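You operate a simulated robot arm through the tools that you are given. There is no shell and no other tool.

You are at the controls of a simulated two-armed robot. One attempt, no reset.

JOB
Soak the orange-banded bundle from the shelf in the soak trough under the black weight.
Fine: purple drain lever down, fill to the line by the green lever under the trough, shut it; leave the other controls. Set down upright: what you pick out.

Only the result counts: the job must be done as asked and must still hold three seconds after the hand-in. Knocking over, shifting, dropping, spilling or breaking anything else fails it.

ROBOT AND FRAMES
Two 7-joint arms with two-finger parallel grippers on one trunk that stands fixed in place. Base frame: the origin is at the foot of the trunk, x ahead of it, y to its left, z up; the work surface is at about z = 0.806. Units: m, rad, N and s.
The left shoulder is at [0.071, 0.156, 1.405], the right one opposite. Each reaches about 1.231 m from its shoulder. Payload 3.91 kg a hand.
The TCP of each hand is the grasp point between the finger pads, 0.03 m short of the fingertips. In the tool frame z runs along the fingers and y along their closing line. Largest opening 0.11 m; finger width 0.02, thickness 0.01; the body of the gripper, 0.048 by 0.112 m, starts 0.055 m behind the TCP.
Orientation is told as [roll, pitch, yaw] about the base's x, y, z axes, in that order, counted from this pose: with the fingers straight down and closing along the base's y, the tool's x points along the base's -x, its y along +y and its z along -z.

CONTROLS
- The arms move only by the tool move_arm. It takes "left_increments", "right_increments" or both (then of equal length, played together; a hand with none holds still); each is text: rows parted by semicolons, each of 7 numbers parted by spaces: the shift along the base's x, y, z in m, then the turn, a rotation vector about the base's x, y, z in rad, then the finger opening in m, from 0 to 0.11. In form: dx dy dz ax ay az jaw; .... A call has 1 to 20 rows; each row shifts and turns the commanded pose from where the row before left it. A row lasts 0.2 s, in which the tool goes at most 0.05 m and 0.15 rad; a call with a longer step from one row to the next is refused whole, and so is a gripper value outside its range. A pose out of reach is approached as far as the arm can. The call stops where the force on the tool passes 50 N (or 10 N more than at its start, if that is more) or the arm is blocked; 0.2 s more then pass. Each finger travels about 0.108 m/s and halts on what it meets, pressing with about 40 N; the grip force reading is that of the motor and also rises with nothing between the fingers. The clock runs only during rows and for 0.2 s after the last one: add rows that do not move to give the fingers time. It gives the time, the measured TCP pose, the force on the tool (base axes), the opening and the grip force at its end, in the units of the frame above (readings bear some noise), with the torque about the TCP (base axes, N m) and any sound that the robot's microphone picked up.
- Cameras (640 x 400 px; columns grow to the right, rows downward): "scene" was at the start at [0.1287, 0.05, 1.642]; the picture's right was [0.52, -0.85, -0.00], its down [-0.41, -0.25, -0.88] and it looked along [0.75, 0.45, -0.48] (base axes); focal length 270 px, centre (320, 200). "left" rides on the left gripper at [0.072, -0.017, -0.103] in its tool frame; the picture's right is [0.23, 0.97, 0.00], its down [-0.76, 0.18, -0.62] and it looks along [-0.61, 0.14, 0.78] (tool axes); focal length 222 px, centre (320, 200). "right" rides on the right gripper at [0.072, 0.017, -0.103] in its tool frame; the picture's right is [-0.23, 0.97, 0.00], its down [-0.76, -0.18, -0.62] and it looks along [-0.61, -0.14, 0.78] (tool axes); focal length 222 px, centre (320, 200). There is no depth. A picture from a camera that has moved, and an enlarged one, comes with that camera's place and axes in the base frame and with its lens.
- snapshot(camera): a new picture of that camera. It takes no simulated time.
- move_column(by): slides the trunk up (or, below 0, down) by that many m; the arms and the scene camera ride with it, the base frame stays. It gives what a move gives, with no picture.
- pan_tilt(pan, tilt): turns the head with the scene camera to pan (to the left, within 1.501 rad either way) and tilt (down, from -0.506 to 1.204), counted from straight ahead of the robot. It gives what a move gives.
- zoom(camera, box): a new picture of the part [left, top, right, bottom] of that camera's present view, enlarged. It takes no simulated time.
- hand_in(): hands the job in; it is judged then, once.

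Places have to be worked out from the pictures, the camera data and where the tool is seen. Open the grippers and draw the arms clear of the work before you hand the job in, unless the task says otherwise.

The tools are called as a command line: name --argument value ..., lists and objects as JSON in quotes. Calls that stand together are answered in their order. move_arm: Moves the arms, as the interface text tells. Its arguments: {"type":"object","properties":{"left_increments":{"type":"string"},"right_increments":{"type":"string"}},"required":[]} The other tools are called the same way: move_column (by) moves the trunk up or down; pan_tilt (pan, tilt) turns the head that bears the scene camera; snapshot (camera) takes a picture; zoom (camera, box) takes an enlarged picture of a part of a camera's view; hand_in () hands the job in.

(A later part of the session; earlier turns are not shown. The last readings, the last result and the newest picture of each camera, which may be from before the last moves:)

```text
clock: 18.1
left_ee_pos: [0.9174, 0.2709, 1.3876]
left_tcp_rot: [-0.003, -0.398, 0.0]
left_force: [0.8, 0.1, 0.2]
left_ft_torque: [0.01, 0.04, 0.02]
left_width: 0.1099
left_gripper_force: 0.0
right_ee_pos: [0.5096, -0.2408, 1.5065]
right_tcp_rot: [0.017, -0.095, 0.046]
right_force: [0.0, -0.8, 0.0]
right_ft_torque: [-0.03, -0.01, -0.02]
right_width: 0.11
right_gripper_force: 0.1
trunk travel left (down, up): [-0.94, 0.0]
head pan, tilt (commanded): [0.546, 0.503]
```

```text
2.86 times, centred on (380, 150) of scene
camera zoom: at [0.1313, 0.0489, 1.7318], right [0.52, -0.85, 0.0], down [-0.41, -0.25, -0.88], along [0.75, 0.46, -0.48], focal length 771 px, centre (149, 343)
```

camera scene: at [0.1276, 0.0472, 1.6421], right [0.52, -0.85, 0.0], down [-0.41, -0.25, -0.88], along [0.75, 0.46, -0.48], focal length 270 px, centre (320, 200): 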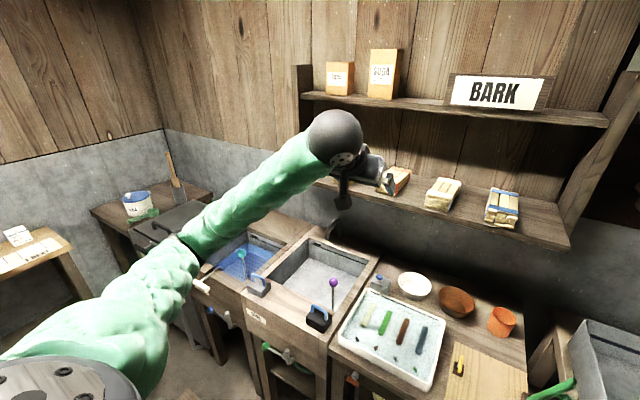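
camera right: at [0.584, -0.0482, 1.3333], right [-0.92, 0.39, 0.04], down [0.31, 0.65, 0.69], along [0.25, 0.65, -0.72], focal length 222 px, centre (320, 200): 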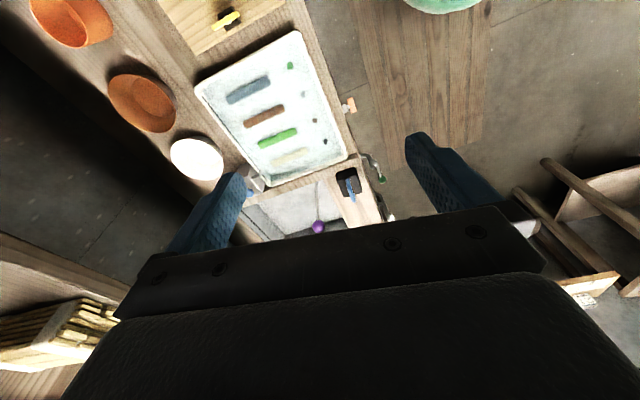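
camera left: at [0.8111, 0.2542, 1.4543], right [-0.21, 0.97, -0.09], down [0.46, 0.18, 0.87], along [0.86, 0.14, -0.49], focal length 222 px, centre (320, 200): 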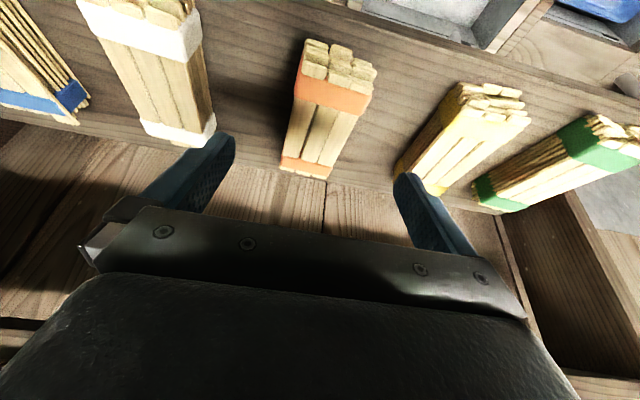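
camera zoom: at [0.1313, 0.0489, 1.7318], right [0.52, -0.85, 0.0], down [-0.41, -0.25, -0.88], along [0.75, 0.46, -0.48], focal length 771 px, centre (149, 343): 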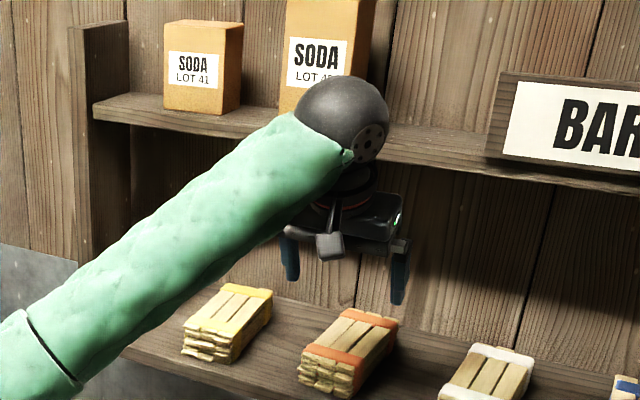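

Re-measured from here, the bundle centre is at about [0.988, 0.273] and the wrist has ample room from the upper shelf. I descend along the tool axis with the fingers open around it, stopping just short of grip depth.

move_arm --left_increments "0.012 0.0003 -0.025 0 0 0 0.11; 0.012 0.0003 -0.025 0 0 0 0.11; 0.012 0.0003 -0.025 0 0 0 0.11; 0.014 0.0003 -0.02 0 0 0 0.11; 0.005 0 -0.008 0 0 0 0.11"

snapshot --camera "left"

zoom --camera "scene" --box '[330, 120, 450, 220]'

```text
clock: 19.3
left_ee_pos: [0.9698, 0.2735, 1.29]
left_tcp_rot: [-0.003, -0.398, 0.002]
left_force: [0.2, 0.1, -1.2]
left_ft_torque: [0.02, -0.04, -0.01]
left_width: 0.1098
left_gripper_force: 0.1
right_ee_pos: [0.5078, -0.2404, 1.5075]
right_tcp_rot: [0.018, -0.097, 0.046]
right_force: [-0.2, -0.6, 0.5]
right_ft_torque: [-0.03, -0.01, 0.02]
right_width: 0.11
right_gripper_force: 0.1
trunk travel left (down, up): [-0.94, 0.0]
head pan, tilt (commanded): [0.546, 0.503]
```

```text
taken
camera left: at [0.8635, 0.257, 1.356], right [-0.21, 0.97, -0.09], down [0.46, 0.18, 0.87], along [0.86, 0.14, -0.49], focal length 222 px, centre (320, 200)
```

left: 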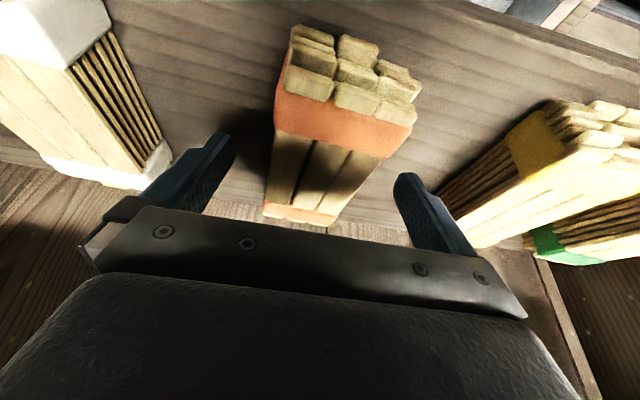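

```text
4.00 times, centred on (390, 170) of scene
camera zoom: at [0.1296, 0.0495, 1.7319], right [0.52, -0.85, 0.0], down [-0.41, -0.25, -0.88], along [0.75, 0.45, -0.48], focal length 1079 px, centre (40, 320)
```

zoom: 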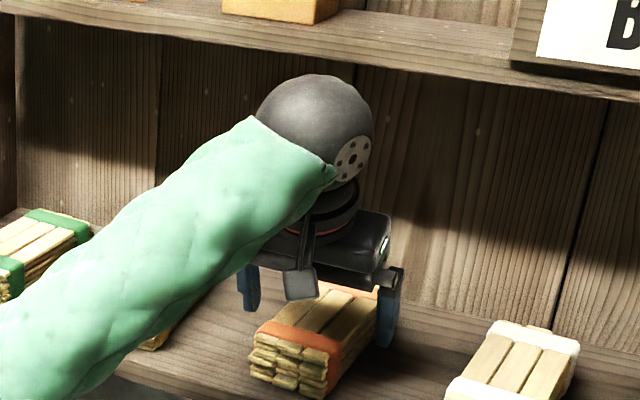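

The bundle is centred between the open fingers. I go down another 14 mm for a fuller grip, then close.

move_arm --left_increments "0.003 -0.001 -0.007 0 0 0 0.11; 0.002 0 -0.006 0 0 0 0.11; 0 0 0 0 0 0 0.11"

zoom --camera "left" --box '[180, 10, 460, 230]'

```text
clock: 20.1
left_ee_pos: [0.9737, 0.2733, 1.2751]
left_tcp_rot: [-0.003, -0.398, 0.0]
left_force: [-0.2, -1.1, -0.6]
left_ft_torque: [-0.01, -0.01, 0.0]
left_width: 0.11
left_gripper_force: 0.1
right_ee_pos: [0.5051, -0.2401, 1.5073]
right_tcp_rot: [0.018, -0.098, 0.046]
right_force: [0.6, 0.3, 0.8]
right_ft_torque: [0.0, -0.04, 0.02]
right_width: 0.11
right_gripper_force: 0.1
trunk travel left (down, up): [-0.94, 0.0]
head pan, tilt (commanded): [0.546, 0.503]
```

```text
1.82 times, centred on (320, 120) of left
camera zoom: at [0.8665, 0.2562, 1.3424], right [-0.21, 0.97, -0.09], down [0.46, 0.18, 0.87], along [0.86, 0.14, -0.49], focal length 404 px, centre (320, 346)
```

zoom: 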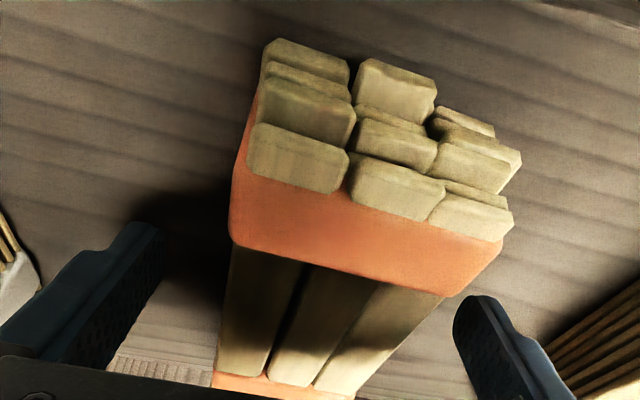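

The fingers straddle the bundle with no contact, so I close on it now.

move_arm --left_increments "0 0 0 0 0 0 0.03; 0 0 0 0 0 0 0.03; 0 0 0 0 0 0 0.03; 0 0 0 0 0 0 0.03"

snapshot --camera "left"

```text
clock: 21.1
left_ee_pos: [0.9738, 0.2744, 1.2758]
left_tcp_rot: [-0.001, -0.397, 0.0]
left_force: [-0.5, -0.3, 0.7]
left_ft_torque: [-0.08, -0.02, -0.08]
left_width: 0.0701
left_gripper_force: 40.2
right_ee_pos: [0.5062, -0.2411, 1.5077]
right_tcp_rot: [0.018, -0.098, 0.046]
right_force: [-0.3, -1.0, 0.0]
right_ft_torque: [0.0, -0.03, 0.02]
right_width: 0.1099
right_gripper_force: 0.1
trunk travel left (down, up): [-0.94, 0.0]
head pan, tilt (commanded): [0.546, 0.503]
```

```text
taken
camera left: at [0.8669, 0.2559, 1.3423], right [-0.21, 0.97, -0.09], down [0.46, 0.18, 0.87], along [0.86, 0.14, -0.49], focal length 222 px, centre (320, 200)
```

left: 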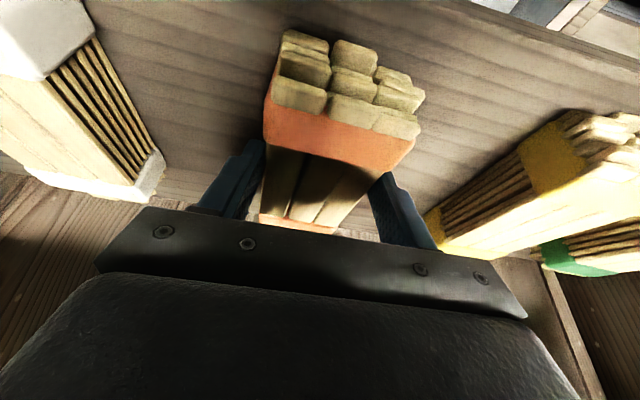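

I have a firm grip at 70 mm width and 40 N. I lift straight up first and check that the bundle hangs level.

move_arm --left_increments "0 0 0.01 0 0 0 0.03; 0 0 0.015 0 0 0 0.03; 0 0 0.02 0 0 0 0.03; 0 0 0.015 0 0 0 0.03; 0 0 0 0 0 0 0.03"

snapshot --camera "left"

zoom --camera "scene" --box '[330, 120, 450, 220]'

```text
clock: 22.3
left_ee_pos: [0.9752, 0.271, 1.3368]
left_tcp_rot: [-0.002, -0.397, 0.0]
left_force: [0.4, 0.2, -0.6]
left_ft_torque: [-0.01, 0.05, -0.03]
left_width: 0.0701
left_gripper_force: 39.9
right_ee_pos: [0.5064, -0.241, 1.5073]
right_tcp_rot: [0.017, -0.098, 0.047]
right_force: [-0.1, -0.3, -1.2]
right_ft_torque: [0.01, -0.01, 0.0]
right_width: 0.1101
right_gripper_force: 0.1
trunk travel left (down, up): [-0.94, 0.0]
head pan, tilt (commanded): [0.546, 0.503]
```

```text
taken
camera left: at [0.8682, 0.2545, 1.403], right [-0.21, 0.97, -0.09], down [0.46, 0.18, 0.87], along [0.86, 0.14, -0.49], focal length 222 px, centre (320, 200)
```

left: 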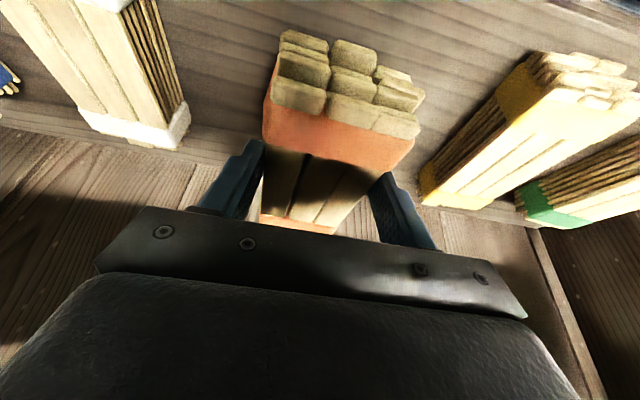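

```text
4.00 times, centred on (390, 170) of scene
camera zoom: at [0.1292, 0.0497, 1.7319], right [0.52, -0.85, 0.0], down [-0.41, -0.25, -0.88], along [0.75, 0.45, -0.48], focal length 1079 px, centre (40, 320)
```

zoom: 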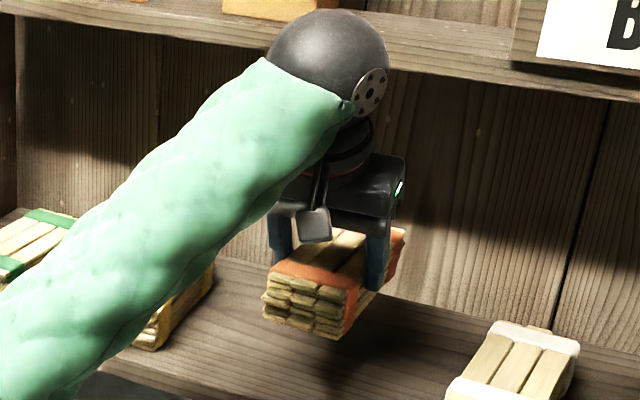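

The bundle came up level and solid. I draw it straight back toward the robot, clear of the shelf front edge at x≈0.875.

move_arm --left_increments "-0.03 0 0 0 0 0 0.03; -0.04 0 0 0 0 0 0.03; -0.04 0 0 0 0 0 0.03; -0.045 0 0 0 0 0 0.03; -0.045 0 0 0 0 0 0.03; -0.045 0 0 0 0 0 0.03; -0.025 0 0 0 0 0 0.03"

snapshot --camera "scene"

snapshot --camera "left"

```text
clock: 23.9
left_ee_pos: [0.7014, 0.2715, 1.3325]
left_tcp_rot: [-0.002, -0.4, -0.001]
left_force: [-0.4, 0.2, -1.3]
left_ft_torque: [0.02, 0.03, -0.04]
left_width: 0.0702
left_gripper_force: 40.2
right_ee_pos: [0.5055, -0.2407, 1.5078]
right_tcp_rot: [0.018, -0.098, 0.046]
right_force: [-0.8, 0.2, 0.4]
right_ft_torque: [-0.02, 0.01, 0.01]
right_width: 0.1101
right_gripper_force: 0.0
trunk travel left (down, up): [-0.94, 0.0]
head pan, tilt (commanded): [0.546, 0.503]
```

```text
taken
camera scene: at [0.1282, 0.0496, 1.732], right [0.52, -0.86, 0.0], down [-0.41, -0.25, -0.88], along [0.75, 0.45, -0.48], focal length 270 px, centre (320, 200)
```

scene: 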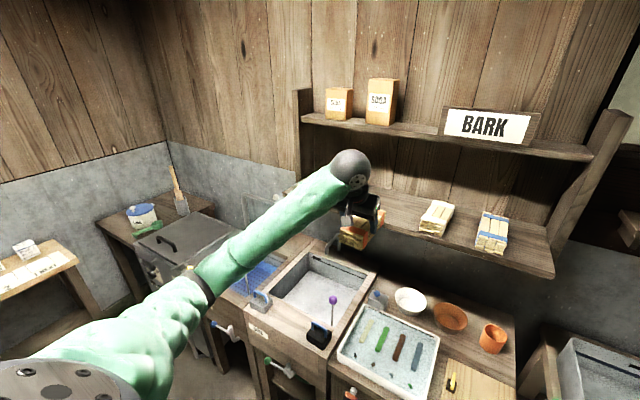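

```text
taken
camera left: at [0.5936, 0.2548, 1.4002], right [-0.21, 0.97, -0.09], down [0.46, 0.18, 0.87], along [0.86, 0.14, -0.48], focal length 222 px, centre (320, 200)
```

left: 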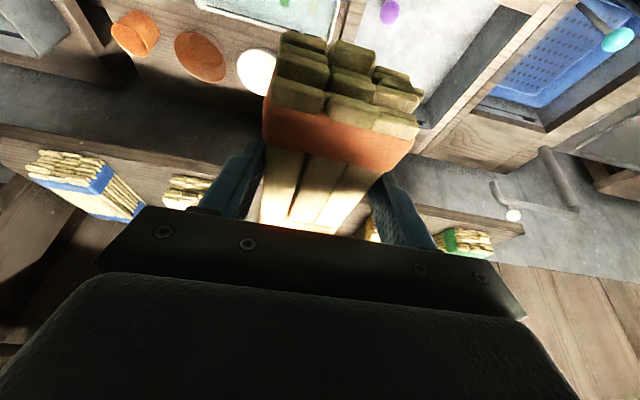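

The bundle is clear of the shelf. I lower the trunk 0.30 m, which keeps it level and brings it to about z≈1.03, above the knob and the weights.

move_column --by -0.3

snapshot --camera "scene"

snapshot --camera "left"

```text
clock: 26.9
left_ee_pos: [0.7004, 0.2718, 1.0325]
left_tcp_rot: [-0.002, -0.398, -0.001]
left_force: [-0.2, 0.2, -1.1]
left_ft_torque: [0.0, 0.11, -0.01]
left_width: 0.0696
left_gripper_force: 40.0
right_ee_pos: [0.5051, -0.2405, 1.208]
right_tcp_rot: [0.017, -0.098, 0.045]
right_force: [-0.3, -0.8, 0.0]
right_ft_torque: [0.02, 0.02, 0.02]
right_width: 0.11
right_gripper_force: 0.0
trunk travel left (down, up): [-0.64, 0.3]
head pan, tilt (commanded): [0.546, 0.503]
```

```text
taken
camera scene: at [0.1286, 0.0497, 1.432], right [0.52, -0.85, 0.0], down [-0.41, -0.25, -0.88], along [0.75, 0.45, -0.48], focal length 270 px, centre (320, 200)
```

scene: 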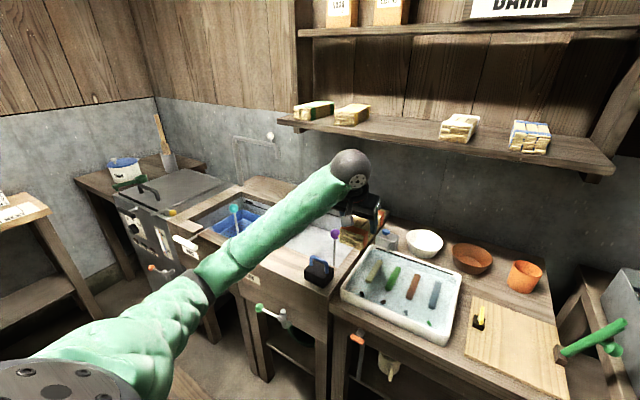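

```text
taken
camera left: at [0.5944, 0.2551, 1.1001], right [-0.21, 0.97, -0.09], down [0.46, 0.18, 0.87], along [0.86, 0.14, -0.49], focal length 222 px, centre (320, 200)
```

left: 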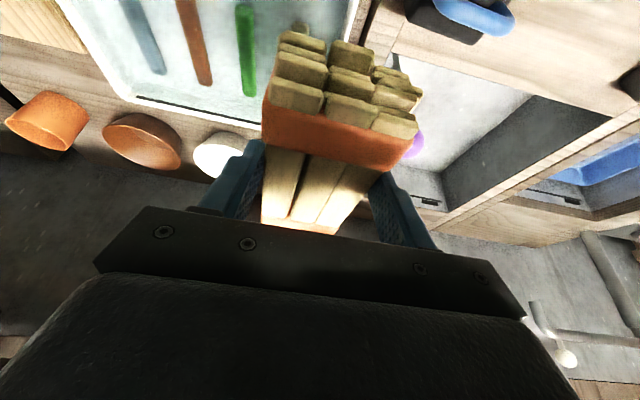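

The bundle sits level and steady. To keep the forearm from dipping toward the weights on the ledge, I raise the trunk 0.15 m. Then I swing the hand over to the trough centre at y≈0.5, crossing well above the knob.

move_column --by 0.15

move_arm --left_increments "0.008 0.038 -0.015 0 0 0 0.03; 0.008 0.038 -0.02 0 0 0 0.03; 0.008 0.038 -0.02 0 0 0 0.03; 0.008 0.038 -0.02 0 0 0 0.03; 0.008 0.038 -0.02 0 0 0 0.03; 0.008 0.038 -0.02 0 0 0 0.03; 0.025 0 -0.03 0 0 0 0.03; 0.025 0 -0.03 0 0 0 0.03; 0.03 0 -0.03 0 0 0 0.03; 0.03 0 -0.03 0 0 0 0.03; 0.035 0 -0.03 0 0 0 0.03"

snapshot --camera "scene"

snapshot --camera "left"

```text
clock: 28.7
left_ee_pos: [0.7018, 0.2731, 1.1818]
left_tcp_rot: [-0.003, -0.399, 0.0]
left_force: [-0.7, 0.4, -2.0]
left_ft_torque: [-0.02, 0.02, 0.02]
left_width: 0.0694
left_gripper_force: 39.8
right_ee_pos: [0.5067, -0.2401, 1.3573]
right_tcp_rot: [0.017, -0.096, 0.045]
right_force: [-0.2, -0.2, 0.1]
right_ft_torque: [-0.01, -0.01, -0.02]
right_width: 0.11
right_gripper_force: 0.1
trunk travel left (down, up): [-0.79, 0.15]
head pan, tilt (commanded): [0.546, 0.503]
```

```text
clock: 31.1
left_ee_pos: [0.8912, 0.5009, 0.9203]
left_tcp_rot: [0.001, -0.397, 0.002]
left_force: [-33.3, -3.5, -1.9]
left_ft_torque: [-0.17, 1.02, 0.76]
left_width: 0.0702
left_gripper_force: 39.6
right_ee_pos: [0.5032, -0.2413, 1.3593]
right_tcp_rot: [0.018, -0.101, 0.047]
right_force: [-0.1, -0.1, 0.3]
right_ft_torque: [0.03, -0.05, -0.04]
right_width: 0.11
right_gripper_force: 0.0
trunk travel left (down, up): [-0.79, 0.15]
head pan, tilt (commanded): [0.546, 0.503]
```

```text
taken
camera scene: at [0.124, 0.049, 1.5824], right [0.52, -0.85, 0.0], down [-0.41, -0.25, -0.88], along [0.75, 0.46, -0.48], focal length 270 px, centre (320, 200)
```

scene: 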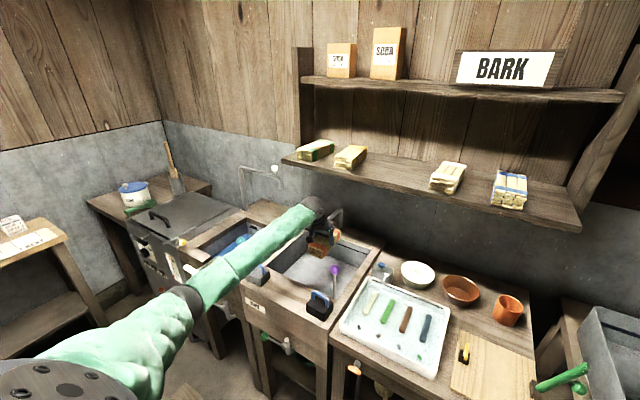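

```text
taken
camera left: at [0.7837, 0.4833, 0.9876], right [-0.21, 0.97, -0.09], down [0.46, 0.18, 0.87], along [0.86, 0.14, -0.49], focal length 222 px, centre (320, 200)
```

left: 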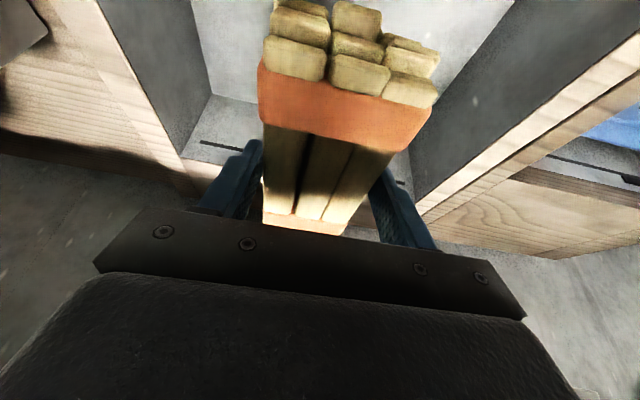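

A −33 N force in x says the bundle's far end is touching something, most likely the filling spout at the back. I back straight off before going any lower.

move_arm --left_increments "-0.02 0 0.003 0 0 0 0.03; -0.03 0 0 0 0 0 0.03; -0.03 0 0 0 0 0 0.03"

snapshot --camera "left"

zoom --camera "scene" --box '[240, 180, 400, 320]'

```text
clock: 31.9
left_ee_pos: [0.8143, 0.4988, 0.9206]
left_tcp_rot: [-0.002, -0.4, 0.0]
left_force: [0.4, -0.7, -1.8]
left_ft_torque: [0.04, 0.02, -0.02]
left_width: 0.0691
left_gripper_force: 40.0
right_ee_pos: [0.506, -0.241, 1.3571]
right_tcp_rot: [0.016, -0.097, 0.045]
right_force: [0.0, -0.2, -0.2]
right_ft_torque: [0.02, 0.01, 0.02]
right_width: 0.1102
right_gripper_force: 0.2
trunk travel left (down, up): [-0.79, 0.15]
head pan, tilt (commanded): [0.546, 0.503]
```

```text
taken
camera left: at [0.7068, 0.4815, 0.9879], right [-0.21, 0.97, -0.09], down [0.46, 0.18, 0.87], along [0.86, 0.14, -0.49], focal length 222 px, centre (320, 200)
```

left: 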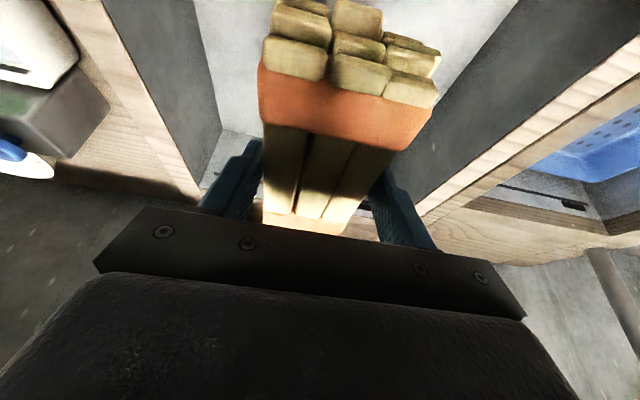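

```text
2.86 times, centred on (320, 250) of scene
camera zoom: at [0.1291, 0.0502, 1.5819], right [0.52, -0.86, 0.0], down [-0.41, -0.25, -0.88], along [0.75, 0.45, -0.48], focal length 771 px, centre (320, 57)
```

zoom: 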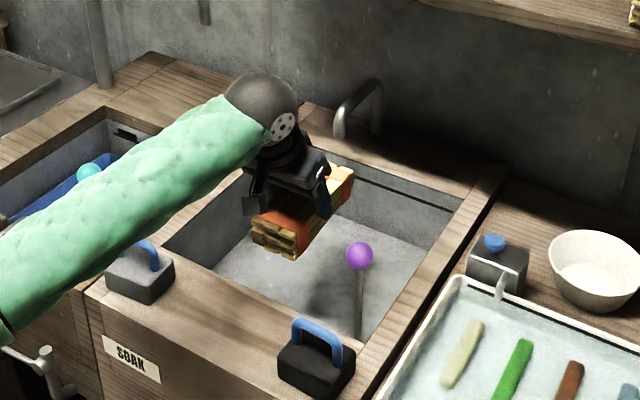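

Contact is released and the bundle is still held, though it may have slid in the grip. I zoom in to check that it's still level.

zoom --camera "left" --box '[220, 0, 460, 240]'

zoom --camera "scene" --box '[290, 210, 350, 260]'

zoom --camera "scene" --box '[310, 190, 380, 240]'

```text
1.67 times, centred on (340, 120) of left
camera zoom: at [0.7068, 0.4815, 0.9879], right [-0.21, 0.97, -0.09], down [0.46, 0.18, 0.87], along [0.86, 0.14, -0.49], focal length 370 px, centre (287, 333)
```

zoom: 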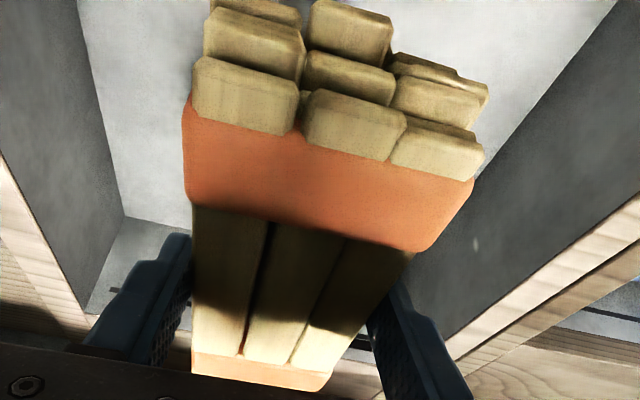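

```text
8.00 times, centred on (320, 235) of scene
camera zoom: at [0.1291, 0.0502, 1.5819], right [0.52, -0.86, 0.0], down [-0.41, -0.25, -0.88], along [0.75, 0.45, -0.48], focal length 2159 px, centre (320, -80)
```

zoom: 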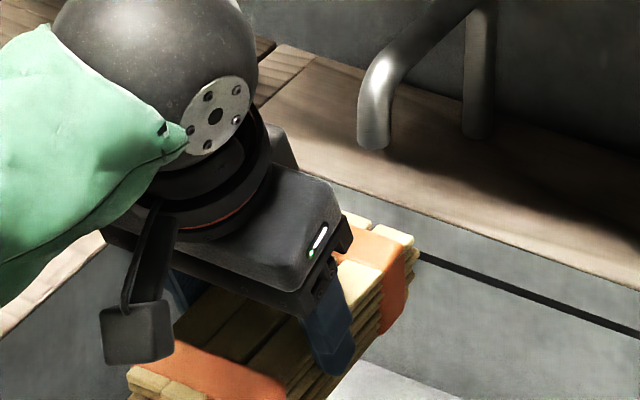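

```text
8.00 times, centred on (345, 215) of scene
camera zoom: at [0.1291, 0.0502, 1.5819], right [0.52, -0.86, 0.0], down [-0.41, -0.25, -0.88], along [0.75, 0.45, -0.48], focal length 2159 px, centre (120, 80)
```

zoom: 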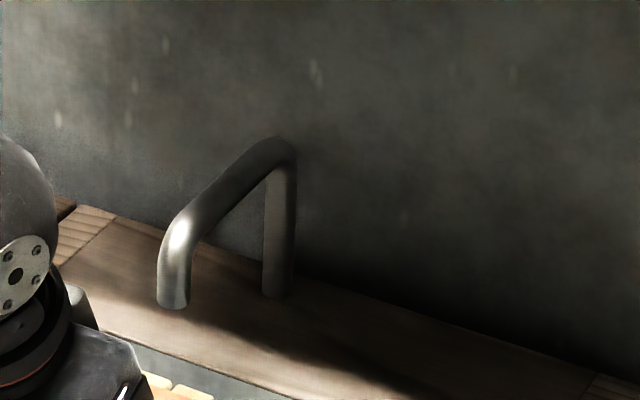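

The spout tip hangs at about [0.99, 0.54, 0.90], so I need to be below it before moving forward. The bundle slid about 1 cm and pitched a few degrees, front end low, so I correct with a small hand rotation. I then lower at x≈0.83 before moving to x≈0.878, y≈0.485.

move_arm --left_increments "0.005 -0.005 -0.02 0 0.035 0 0.03; 0.01 -0.005 -0.03 0 0.035 0 0.03; 0.01 -0.004 -0.03 0 0 0 0.03; 0.02 0 -0.02 0 0 0 0.03; 0.02 0 -0.02 0 0 0 0.03; 0 0 -0.02 0 0 0 0.03; 0 0 -0.02 0 0 0 0.03"

snapshot --camera "left"

zoom --camera "scene" --box '[240, 180, 400, 320]'

```text
clock: 33.5
left_ee_pos: [0.8796, 0.4867, 0.7605]
left_tcp_rot: [-0.001, -0.327, -0.002]
left_force: [-0.2, -0.7, -1.5]
left_ft_torque: [0.0, 0.04, -0.01]
left_width: 0.0697
left_gripper_force: 39.7
right_ee_pos: [0.5071, -0.2397, 1.357]
right_tcp_rot: [0.017, -0.097, 0.045]
right_force: [0.5, -0.2, -0.1]
right_ft_torque: [0.0, 0.0, -0.01]
right_width: 0.1101
right_gripper_force: 0.1
trunk travel left (down, up): [-0.79, 0.15]
head pan, tilt (commanded): [0.546, 0.503]
```

```text
taken
camera left: at [0.7786, 0.4688, 0.835], right [-0.21, 0.97, -0.07], down [0.52, 0.18, 0.83], along [0.83, 0.14, -0.55], focal length 222 px, centre (320, 200)
```

left: 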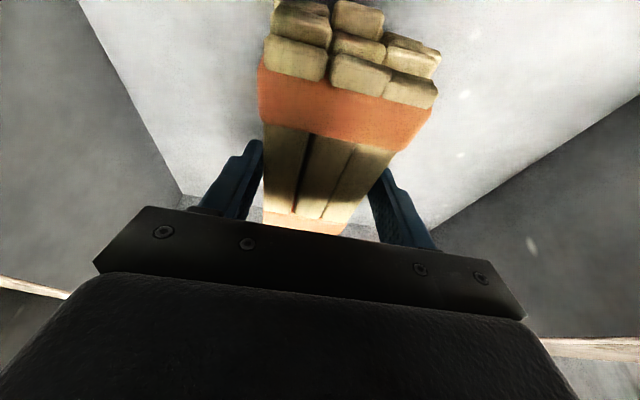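

```text
2.86 times, centred on (320, 250) of scene
camera zoom: at [0.1297, 0.0496, 1.5819], right [0.52, -0.85, 0.0], down [-0.41, -0.25, -0.88], along [0.75, 0.45, -0.48], focal length 771 px, centre (320, 57)
```

zoom: 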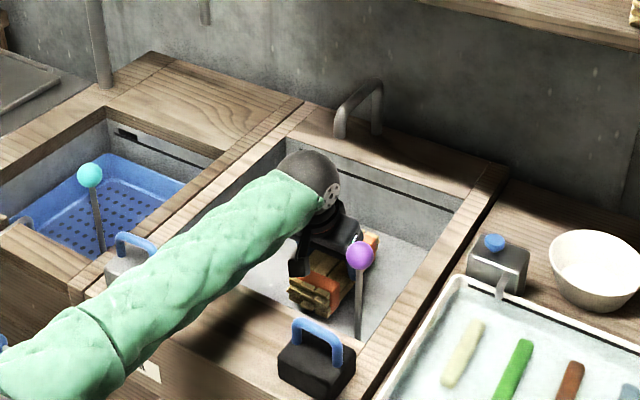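

The bundle is inside the trough, below the spout and clear of the knob. Before lowering further I check the forearm's clearance over the grey weight.

snapshot --camera "scene"

zoom --camera "scene" --box '[220, 240, 340, 340]'

snapshot --camera "right"

```text
taken
camera scene: at [0.1297, 0.0496, 1.5819], right [0.52, -0.85, 0.0], down [-0.41, -0.25, -0.88], along [0.75, 0.45, -0.48], focal length 270 px, centre (320, 200)
```

scene: 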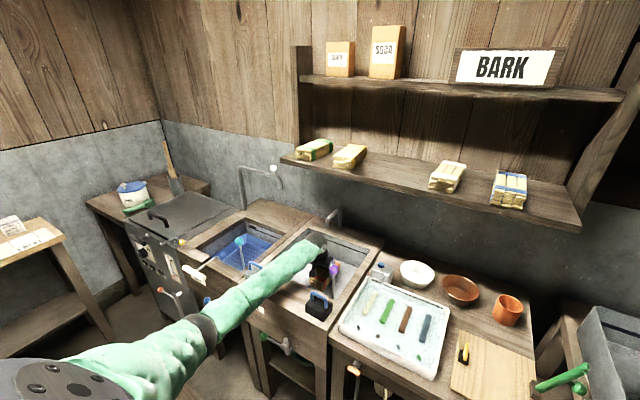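

```text
4.00 times, centred on (280, 290) of scene
camera zoom: at [0.1297, 0.0496, 1.5819], right [0.52, -0.85, 0.0], down [-0.41, -0.25, -0.88], along [0.75, 0.45, -0.48], focal length 1079 px, centre (480, -160)
```

zoom: 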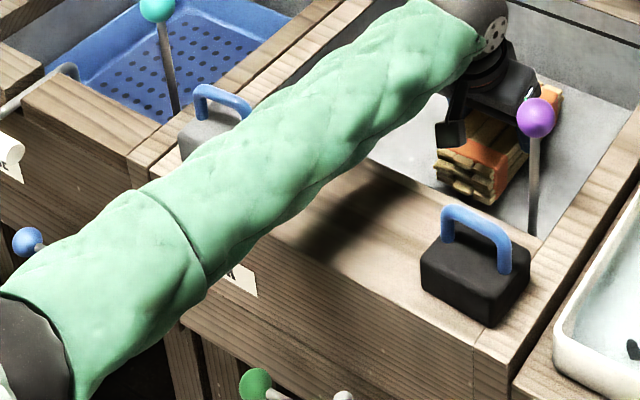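

```text
taken
camera right: at [0.4235, -0.2297, 1.454], right [0.18, 0.98, 0.04], down [0.71, -0.16, 0.69], along [0.69, -0.1, -0.72], focal length 222 px, centre (320, 200)
```

right: 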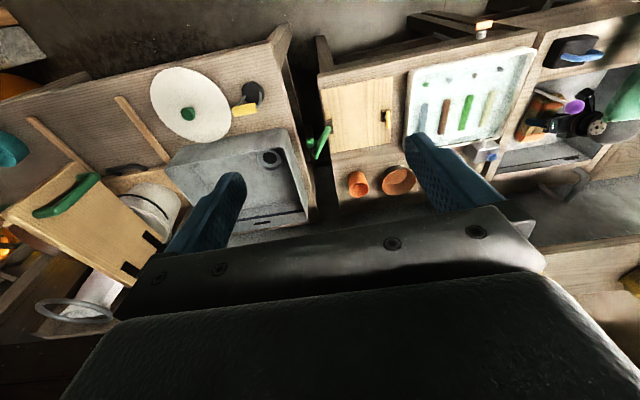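

The forearm is nearly level and passes close to the ledge, between the two weights. I raise the trunk 8 cm for a steeper forearm, then take the hand back down.

move_column --by 0.08

move_arm --left_increments "0 -0.001 -0.025 0 0 0 0.03; 0 0 -0.025 0 0 0 0.03; 0 0 -0.025 0 0 0 0.03; 0 0 -0.02 0 0 0 0.03; 0 0 -0.01 0 0 0 0.03"

zoom --camera "scene" --box '[220, 240, 380, 360]'

snapshot --camera "left"

```text
clock: 34.7
left_ee_pos: [0.8796, 0.4859, 0.8407]
left_tcp_rot: [-0.003, -0.328, -0.001]
left_force: [-0.2, 0.1, -1.0]
left_ft_torque: [-0.04, 0.04, -0.01]
left_width: 0.0694
left_gripper_force: 40.5
right_ee_pos: [0.5074, -0.2409, 1.4369]
right_tcp_rot: [0.018, -0.099, 0.046]
right_force: [-0.4, 0.2, -0.2]
right_ft_torque: [0.0, -0.02, 0.01]
right_width: 0.1099
right_gripper_force: 0.0
trunk travel left (down, up): [-0.87, 0.07]
head pan, tilt (commanded): [0.546, 0.503]
```

```text
clock: 35.9
left_ee_pos: [0.883, 0.4874, 0.7434]
left_tcp_rot: [-0.001, -0.337, 0.001]
left_force: [0.1, 6.1, 35.1]
left_ft_torque: [0.25, -0.27, 0.19]
left_width: 0.07
left_gripper_force: 40.7
right_ee_pos: [0.5008, -0.242, 1.4387]
right_tcp_rot: [0.02, -0.102, 0.044]
right_force: [0.0, -0.2, -0.1]
right_ft_torque: [-0.01, -0.02, 0.0]
right_width: 0.1101
right_gripper_force: 0.0
trunk travel left (down, up): [-0.87, 0.07]
head pan, tilt (commanded): [0.546, 0.503]
```

```text
3.33 times, centred on (300, 300) of scene
camera zoom: at [0.1243, 0.0475, 1.6632], right [0.52, -0.85, 0.0], down [-0.41, -0.25, -0.88], along [0.75, 0.46, -0.48], focal length 900 px, centre (387, -133)
```

zoom: 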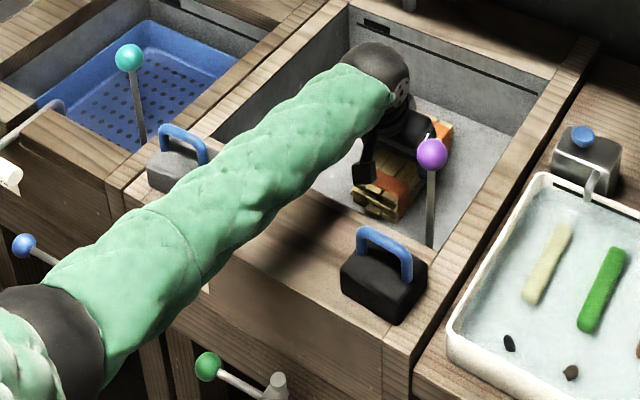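

```text
taken
camera left: at [0.7802, 0.4698, 0.8167], right [-0.22, 0.97, -0.07], down [0.51, 0.18, 0.84], along [0.83, 0.14, -0.54], focal length 222 px, centre (320, 200)
```

left: 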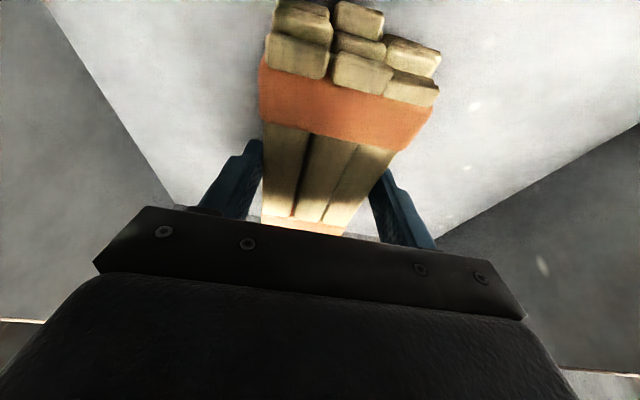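

A 35 N upward force centred right under the grip means the bundle sits flat on the trough floor, about z≈0.705. I ease off the load and check the reading before releasing.

move_arm --left_increments "0 0 0.005 0 0 0 0.03; 0 0 0 0 0 0 0.03"

zoom --camera "scene" --box '[290, 260, 370, 320]'

```text
clock: 36.5
left_ee_pos: [0.8811, 0.4865, 0.7422]
left_tcp_rot: [-0.001, -0.329, 0.0]
left_force: [4.9, 4.4, 23.4]
left_ft_torque: [0.29, -1.22, 0.2]
left_width: 0.0694
left_gripper_force: 40.1
right_ee_pos: [0.5041, -0.2417, 1.4379]
right_tcp_rot: [0.019, -0.101, 0.046]
right_force: [0.3, 0.6, -0.7]
right_ft_torque: [-0.02, -0.02, -0.02]
right_width: 0.1099
right_gripper_force: 0.1
trunk travel left (down, up): [-0.87, 0.07]
head pan, tilt (commanded): [0.546, 0.503]
```

```text
6.67 times, centred on (330, 290) of scene
camera zoom: at [0.1265, 0.0484, 1.6621], right [0.52, -0.85, 0.0], down [-0.41, -0.25, -0.88], along [0.75, 0.45, -0.48], focal length 1799 px, centre (253, -400)
```

zoom: 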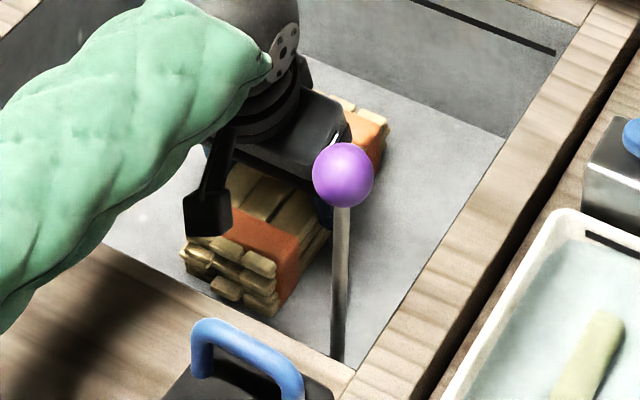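

The bundle rests on the floor, with a little load left at its far end. I open the fingers to let it settle flat.

move_arm --left_increments "0 0 0.002 0 0 0 0.068; 0 0 0 0 0 0 0.075; 0 0 0 0 0 0 0.085; 0 0 0 0 0 0 0.1; 0 0 0 0 0 0 0.11; 0 0 0 0 0 0 0.11"

snapshot --camera "left"

zoom --camera "scene" --box '[290, 260, 370, 320]'

```text
clock: 37.9
left_ee_pos: [0.8812, 0.487, 0.7421]
left_tcp_rot: [-0.002, -0.329, 0.001]
left_force: [-0.5, 0.0, -0.6]
left_ft_torque: [-0.01, -0.02, 0.03]
left_width: 0.1101
left_gripper_force: 0.0
right_ee_pos: [0.5061, -0.2398, 1.4382]
right_tcp_rot: [0.016, -0.098, 0.045]
right_force: [-0.3, -0.7, -0.7]
right_ft_torque: [0.0, 0.01, 0.0]
right_width: 0.1102
right_gripper_force: 0.1
trunk travel left (down, up): [-0.87, 0.07]
head pan, tilt (commanded): [0.546, 0.503]
```

```text
taken
camera left: at [0.7788, 0.4687, 0.8178], right [-0.21, 0.97, -0.07], down [0.52, 0.18, 0.84], along [0.83, 0.14, -0.54], focal length 222 px, centre (320, 200)
```

left: 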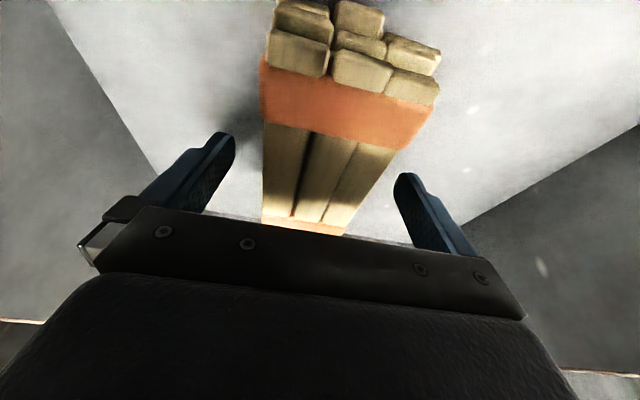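

```text
6.67 times, centred on (330, 290) of scene
camera zoom: at [0.1286, 0.0495, 1.662], right [0.52, -0.85, 0.0], down [-0.41, -0.25, -0.88], along [0.75, 0.45, -0.48], focal length 1799 px, centre (253, -400)
```

zoom: 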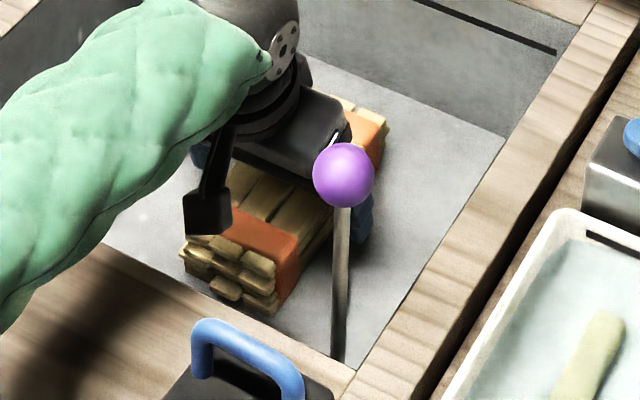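

Released cleanly, with zero force and the bundle flat on the floor. I rise straight up out of the trough and look down at it.

move_arm --left_increments "0 0 0.02 0 0 0 0.11; 0 0 0.03 0 0 0 0.11; 0 0 0.04 0 0 0 0.11; -0.01 0 0.045 0 0 0 0.11; -0.03 0 0.04 0 0 0 0.11; -0.03 -0.01 0.035 0 0 0 0.11; -0.03 -0.01 0.035 0 0 0 0.11"

snapshot --camera "left"

zoom --camera "scene" --box '[240, 220, 400, 340]'

```text
clock: 39.5
left_ee_pos: [0.7816, 0.4641, 0.9855]
left_tcp_rot: [-0.002, -0.328, 0.001]
left_force: [-0.3, 0.4, 0.8]
left_ft_torque: [0.0, -0.01, -0.02]
left_width: 0.1097
left_gripper_force: 0.0
right_ee_pos: [0.5045, -0.2405, 1.4386]
right_tcp_rot: [0.019, -0.098, 0.045]
right_force: [-0.3, 0.3, -0.2]
right_ft_torque: [0.02, -0.03, -0.01]
right_width: 0.1098
right_gripper_force: 0.1
trunk travel left (down, up): [-0.87, 0.07]
head pan, tilt (commanded): [0.546, 0.503]
```

```text
taken
camera left: at [0.6786, 0.4472, 1.061], right [-0.21, 0.97, -0.07], down [0.52, 0.18, 0.84], along [0.83, 0.14, -0.54], focal length 222 px, centre (320, 200)
```

left: 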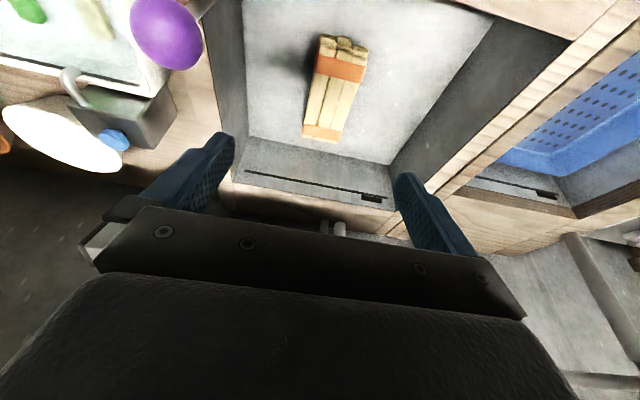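

```text
3.33 times, centred on (320, 280) of scene
camera zoom: at [0.1274, 0.0496, 1.6621], right [0.52, -0.86, 0.0], down [-0.41, -0.25, -0.88], along [0.75, 0.45, -0.48], focal length 900 px, centre (320, -67)
```

zoom: 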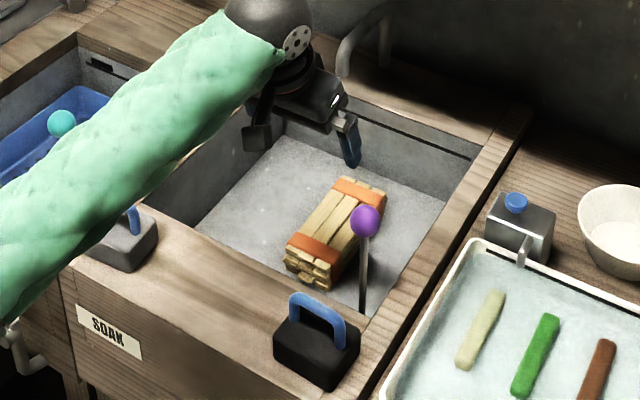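

The bundle sits flat near [0.88, 0.485], with bundle top at about z≈0.745. Next comes the black weight: its blue handle bar runs along y, with the top near [0.647, 0.37, 0.909]. I straighten the hand and hover above it to measure.

move_arm --left_increments "-0.02 0 0.04 0 0.11 0 0.11; -0.03 -0.015 0.02 0 0.11 0 0.11; -0.03 -0.025 0.005 0 0.108 0 0.11; -0.03 -0.027 0 0 0 0 0.11; -0.025 -0.027 0 0 0 0 0.11"

snapshot --camera "left"

zoom --camera "scene" --box '[260, 220, 380, 340]'

```text
clock: 40.7
left_ee_pos: [0.6442, 0.3697, 1.0508]
left_tcp_rot: [0.002, -0.001, 0.0]
left_force: [-0.1, -1.0, 0.1]
left_ft_torque: [0.0, 0.0, 0.0]
left_width: 0.1101
left_gripper_force: 0.2
right_ee_pos: [0.506, -0.2415, 1.437]
right_tcp_rot: [0.017, -0.097, 0.045]
right_force: [-1.1, -0.8, 0.3]
right_ft_torque: [-0.03, 0.0, -0.03]
right_width: 0.1102
right_gripper_force: 0.0
trunk travel left (down, up): [-0.87, 0.07]
head pan, tilt (commanded): [0.546, 0.503]
```

```text
taken
camera left: at [0.5716, 0.3534, 1.1541], right [-0.23, 0.97, 0.0], down [0.76, 0.18, 0.62], along [0.61, 0.14, -0.78], focal length 222 px, centre (320, 200)
```

left: 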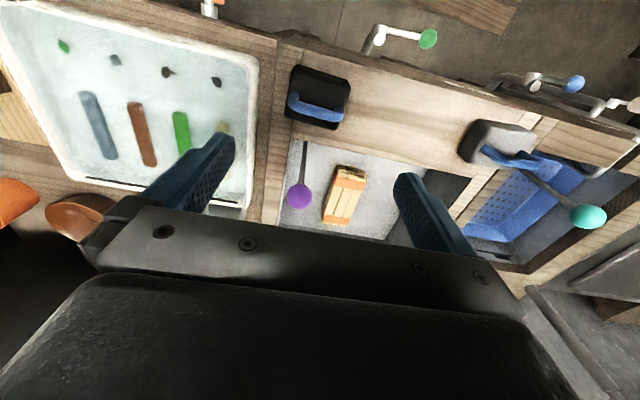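

```text
3.33 times, centred on (320, 280) of scene
camera zoom: at [0.1279, 0.0491, 1.6621], right [0.52, -0.85, 0.0], down [-0.41, -0.25, -0.88], along [0.75, 0.45, -0.48], focal length 900 px, centre (320, -67)
```

zoom: 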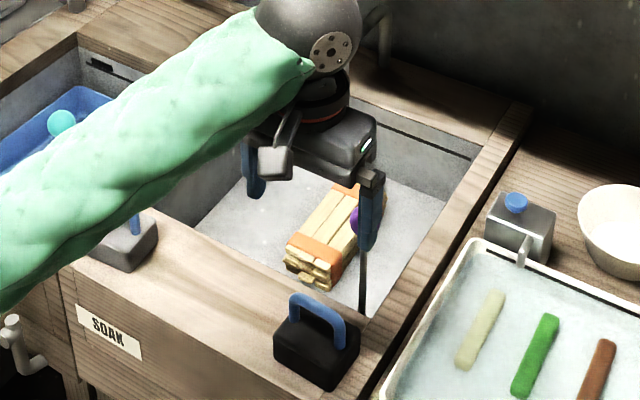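

zoom --camera "left" --box '[260, 40, 380, 160]'

zoom --camera "scene" --box '[295, 275, 345, 325]'

```text
3.33 times, centred on (320, 100) of left
camera zoom: at [0.5716, 0.3534, 1.1541], right [-0.23, 0.97, 0.0], down [0.76, 0.18, 0.62], along [0.61, 0.14, -0.78], focal length 740 px, centre (320, 533)
```

zoom: 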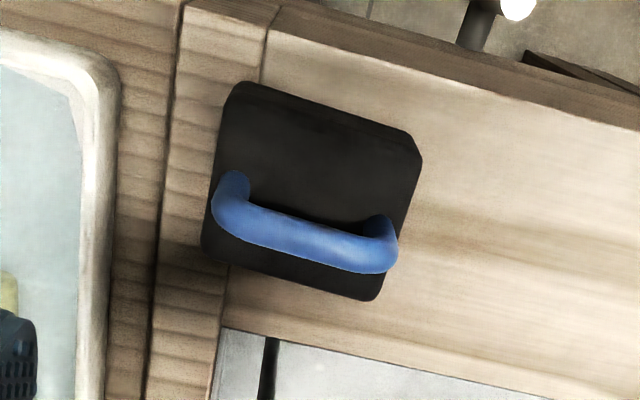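

```text
8.00 times, centred on (320, 300) of scene
camera zoom: at [0.1279, 0.0491, 1.6621], right [0.52, -0.85, 0.0], down [-0.41, -0.25, -0.88], along [0.75, 0.45, -0.48], focal length 2159 px, centre (320, -600)
```

zoom: 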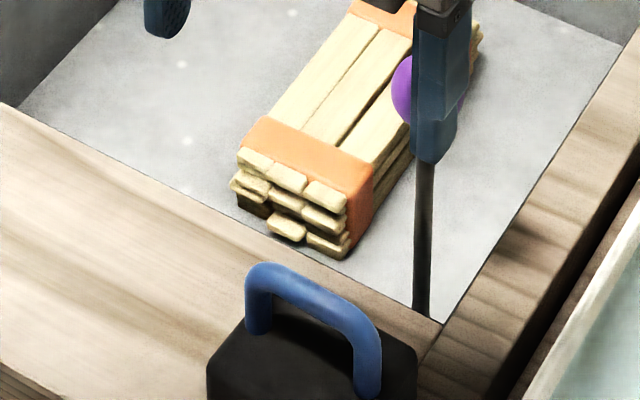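

The handle bar is centred at [0.647, 0.3655, 0.905], with the body top at z≈0.858 and legs about 66 mm apart outside. I'll grip it across the two legs with a slight 0.25 rad tilt, which keeps the wrist clear of the shelf later. I descend most of the way first.

move_arm --left_increments "0 -0.002 -0.02 0 -0.125 0 0.11; -0.0005 -0.002 -0.03 0 -0.125 0 0.11; 0 0 -0.03 0 0 0 0.11; 0 0 -0.025 0 0 0 0.11; 0 0 -0.015 0 0 0 0.11"

zoom --camera "left" --box '[200, 80, 440, 240]'

zoom --camera "scene" --box '[270, 240, 370, 330]'

```text
clock: 41.9
left_ee_pos: [0.6448, 0.3666, 0.9334]
left_tcp_rot: [-0.001, -0.252, -0.001]
left_force: [-0.5, 0.4, 0.1]
left_ft_torque: [-0.01, 0.0, -0.01]
left_width: 0.1101
left_gripper_force: 0.0
right_ee_pos: [0.5062, -0.2405, 1.4373]
right_tcp_rot: [0.017, -0.097, 0.046]
right_force: [0.5, 1.3, -1.0]
right_ft_torque: [0.07, 0.02, 0.0]
right_width: 0.11
right_gripper_force: 0.0
trunk travel left (down, up): [-0.87, 0.07]
head pan, tilt (commanded): [0.546, 0.503]
```

```text
2.50 times, centred on (320, 160) of left
camera zoom: at [0.548, 0.3489, 1.0166], right [-0.22, 0.97, -0.06], down [0.58, 0.18, 0.79], along [0.78, 0.14, -0.61], focal length 555 px, centre (320, 300)
```

zoom: 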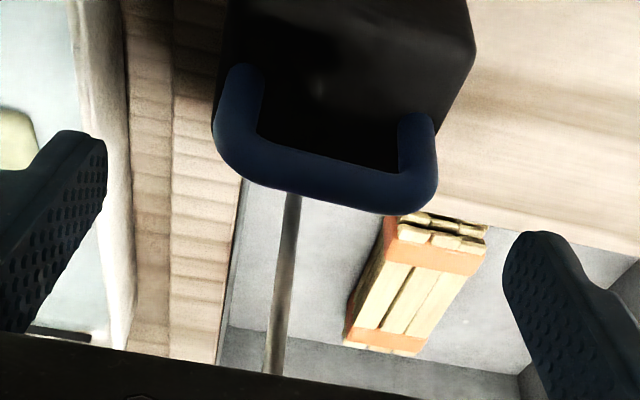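

```text
4.44 times, centred on (320, 285) of scene
camera zoom: at [0.1285, 0.0496, 1.662], right [0.52, -0.85, 0.0], down [-0.41, -0.25, -0.88], along [0.75, 0.45, -0.48], focal length 1199 px, centre (320, -178)
```

zoom: 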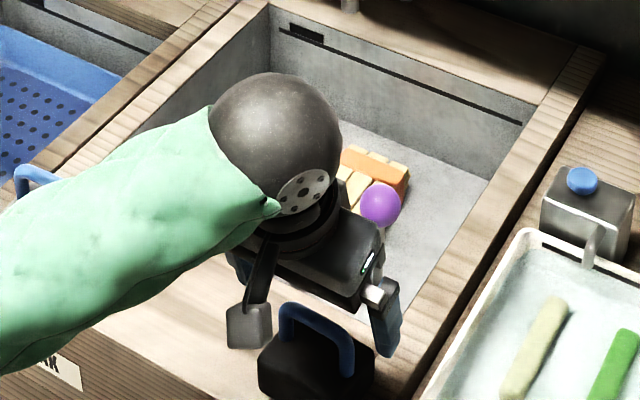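

The handle is centred between the fingers. I lower the last stretch so the pads span the legs, keeping the tips just above the black body.

move_arm --left_increments "-0.001 -0.002 -0.02 0 0 0 0.11; 0 0 -0.01 0 0 0 0.11; 0 0 -0.004 0 0 0 0.11; 0 0 0 0 0 0 0.11"

zoom --camera "left" --box '[200, 80, 440, 240]'

zoom --camera "scene" --box '[290, 270, 350, 330]'

```text
clock: 42.9
left_ee_pos: [0.6416, 0.3647, 0.8983]
left_tcp_rot: [-0.001, -0.251, 0.0]
left_force: [-0.2, -0.2, 0.2]
left_ft_torque: [0.04, -0.02, 0.01]
left_width: 0.1097
left_gripper_force: 0.2
right_ee_pos: [0.5058, -0.2407, 1.437]
right_tcp_rot: [0.016, -0.097, 0.045]
right_force: [-0.7, -0.7, 1.1]
right_ft_torque: [0.03, 0.0, 0.0]
right_width: 0.11
right_gripper_force: 0.0
trunk travel left (down, up): [-0.87, 0.07]
head pan, tilt (commanded): [0.546, 0.503]
```

```text
2.50 times, centred on (320, 160) of left
camera zoom: at [0.547, 0.3474, 0.9809], right [-0.22, 0.97, -0.06], down [0.58, 0.18, 0.79], along [0.78, 0.14, -0.61], focal length 555 px, centre (320, 300)
```

zoom: 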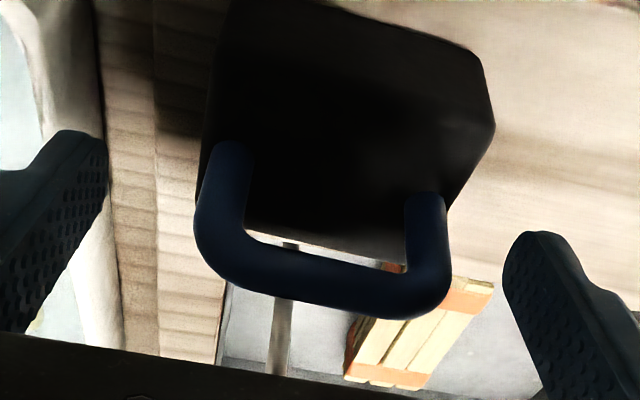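

```text
6.67 times, centred on (320, 300) of scene
camera zoom: at [0.1285, 0.0497, 1.662], right [0.52, -0.85, 0.0], down [-0.41, -0.25, -0.88], along [0.75, 0.45, -0.48], focal length 1799 px, centre (320, -467)
```

zoom: 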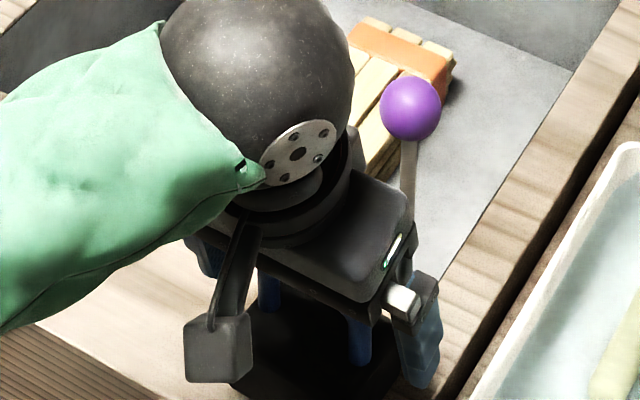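

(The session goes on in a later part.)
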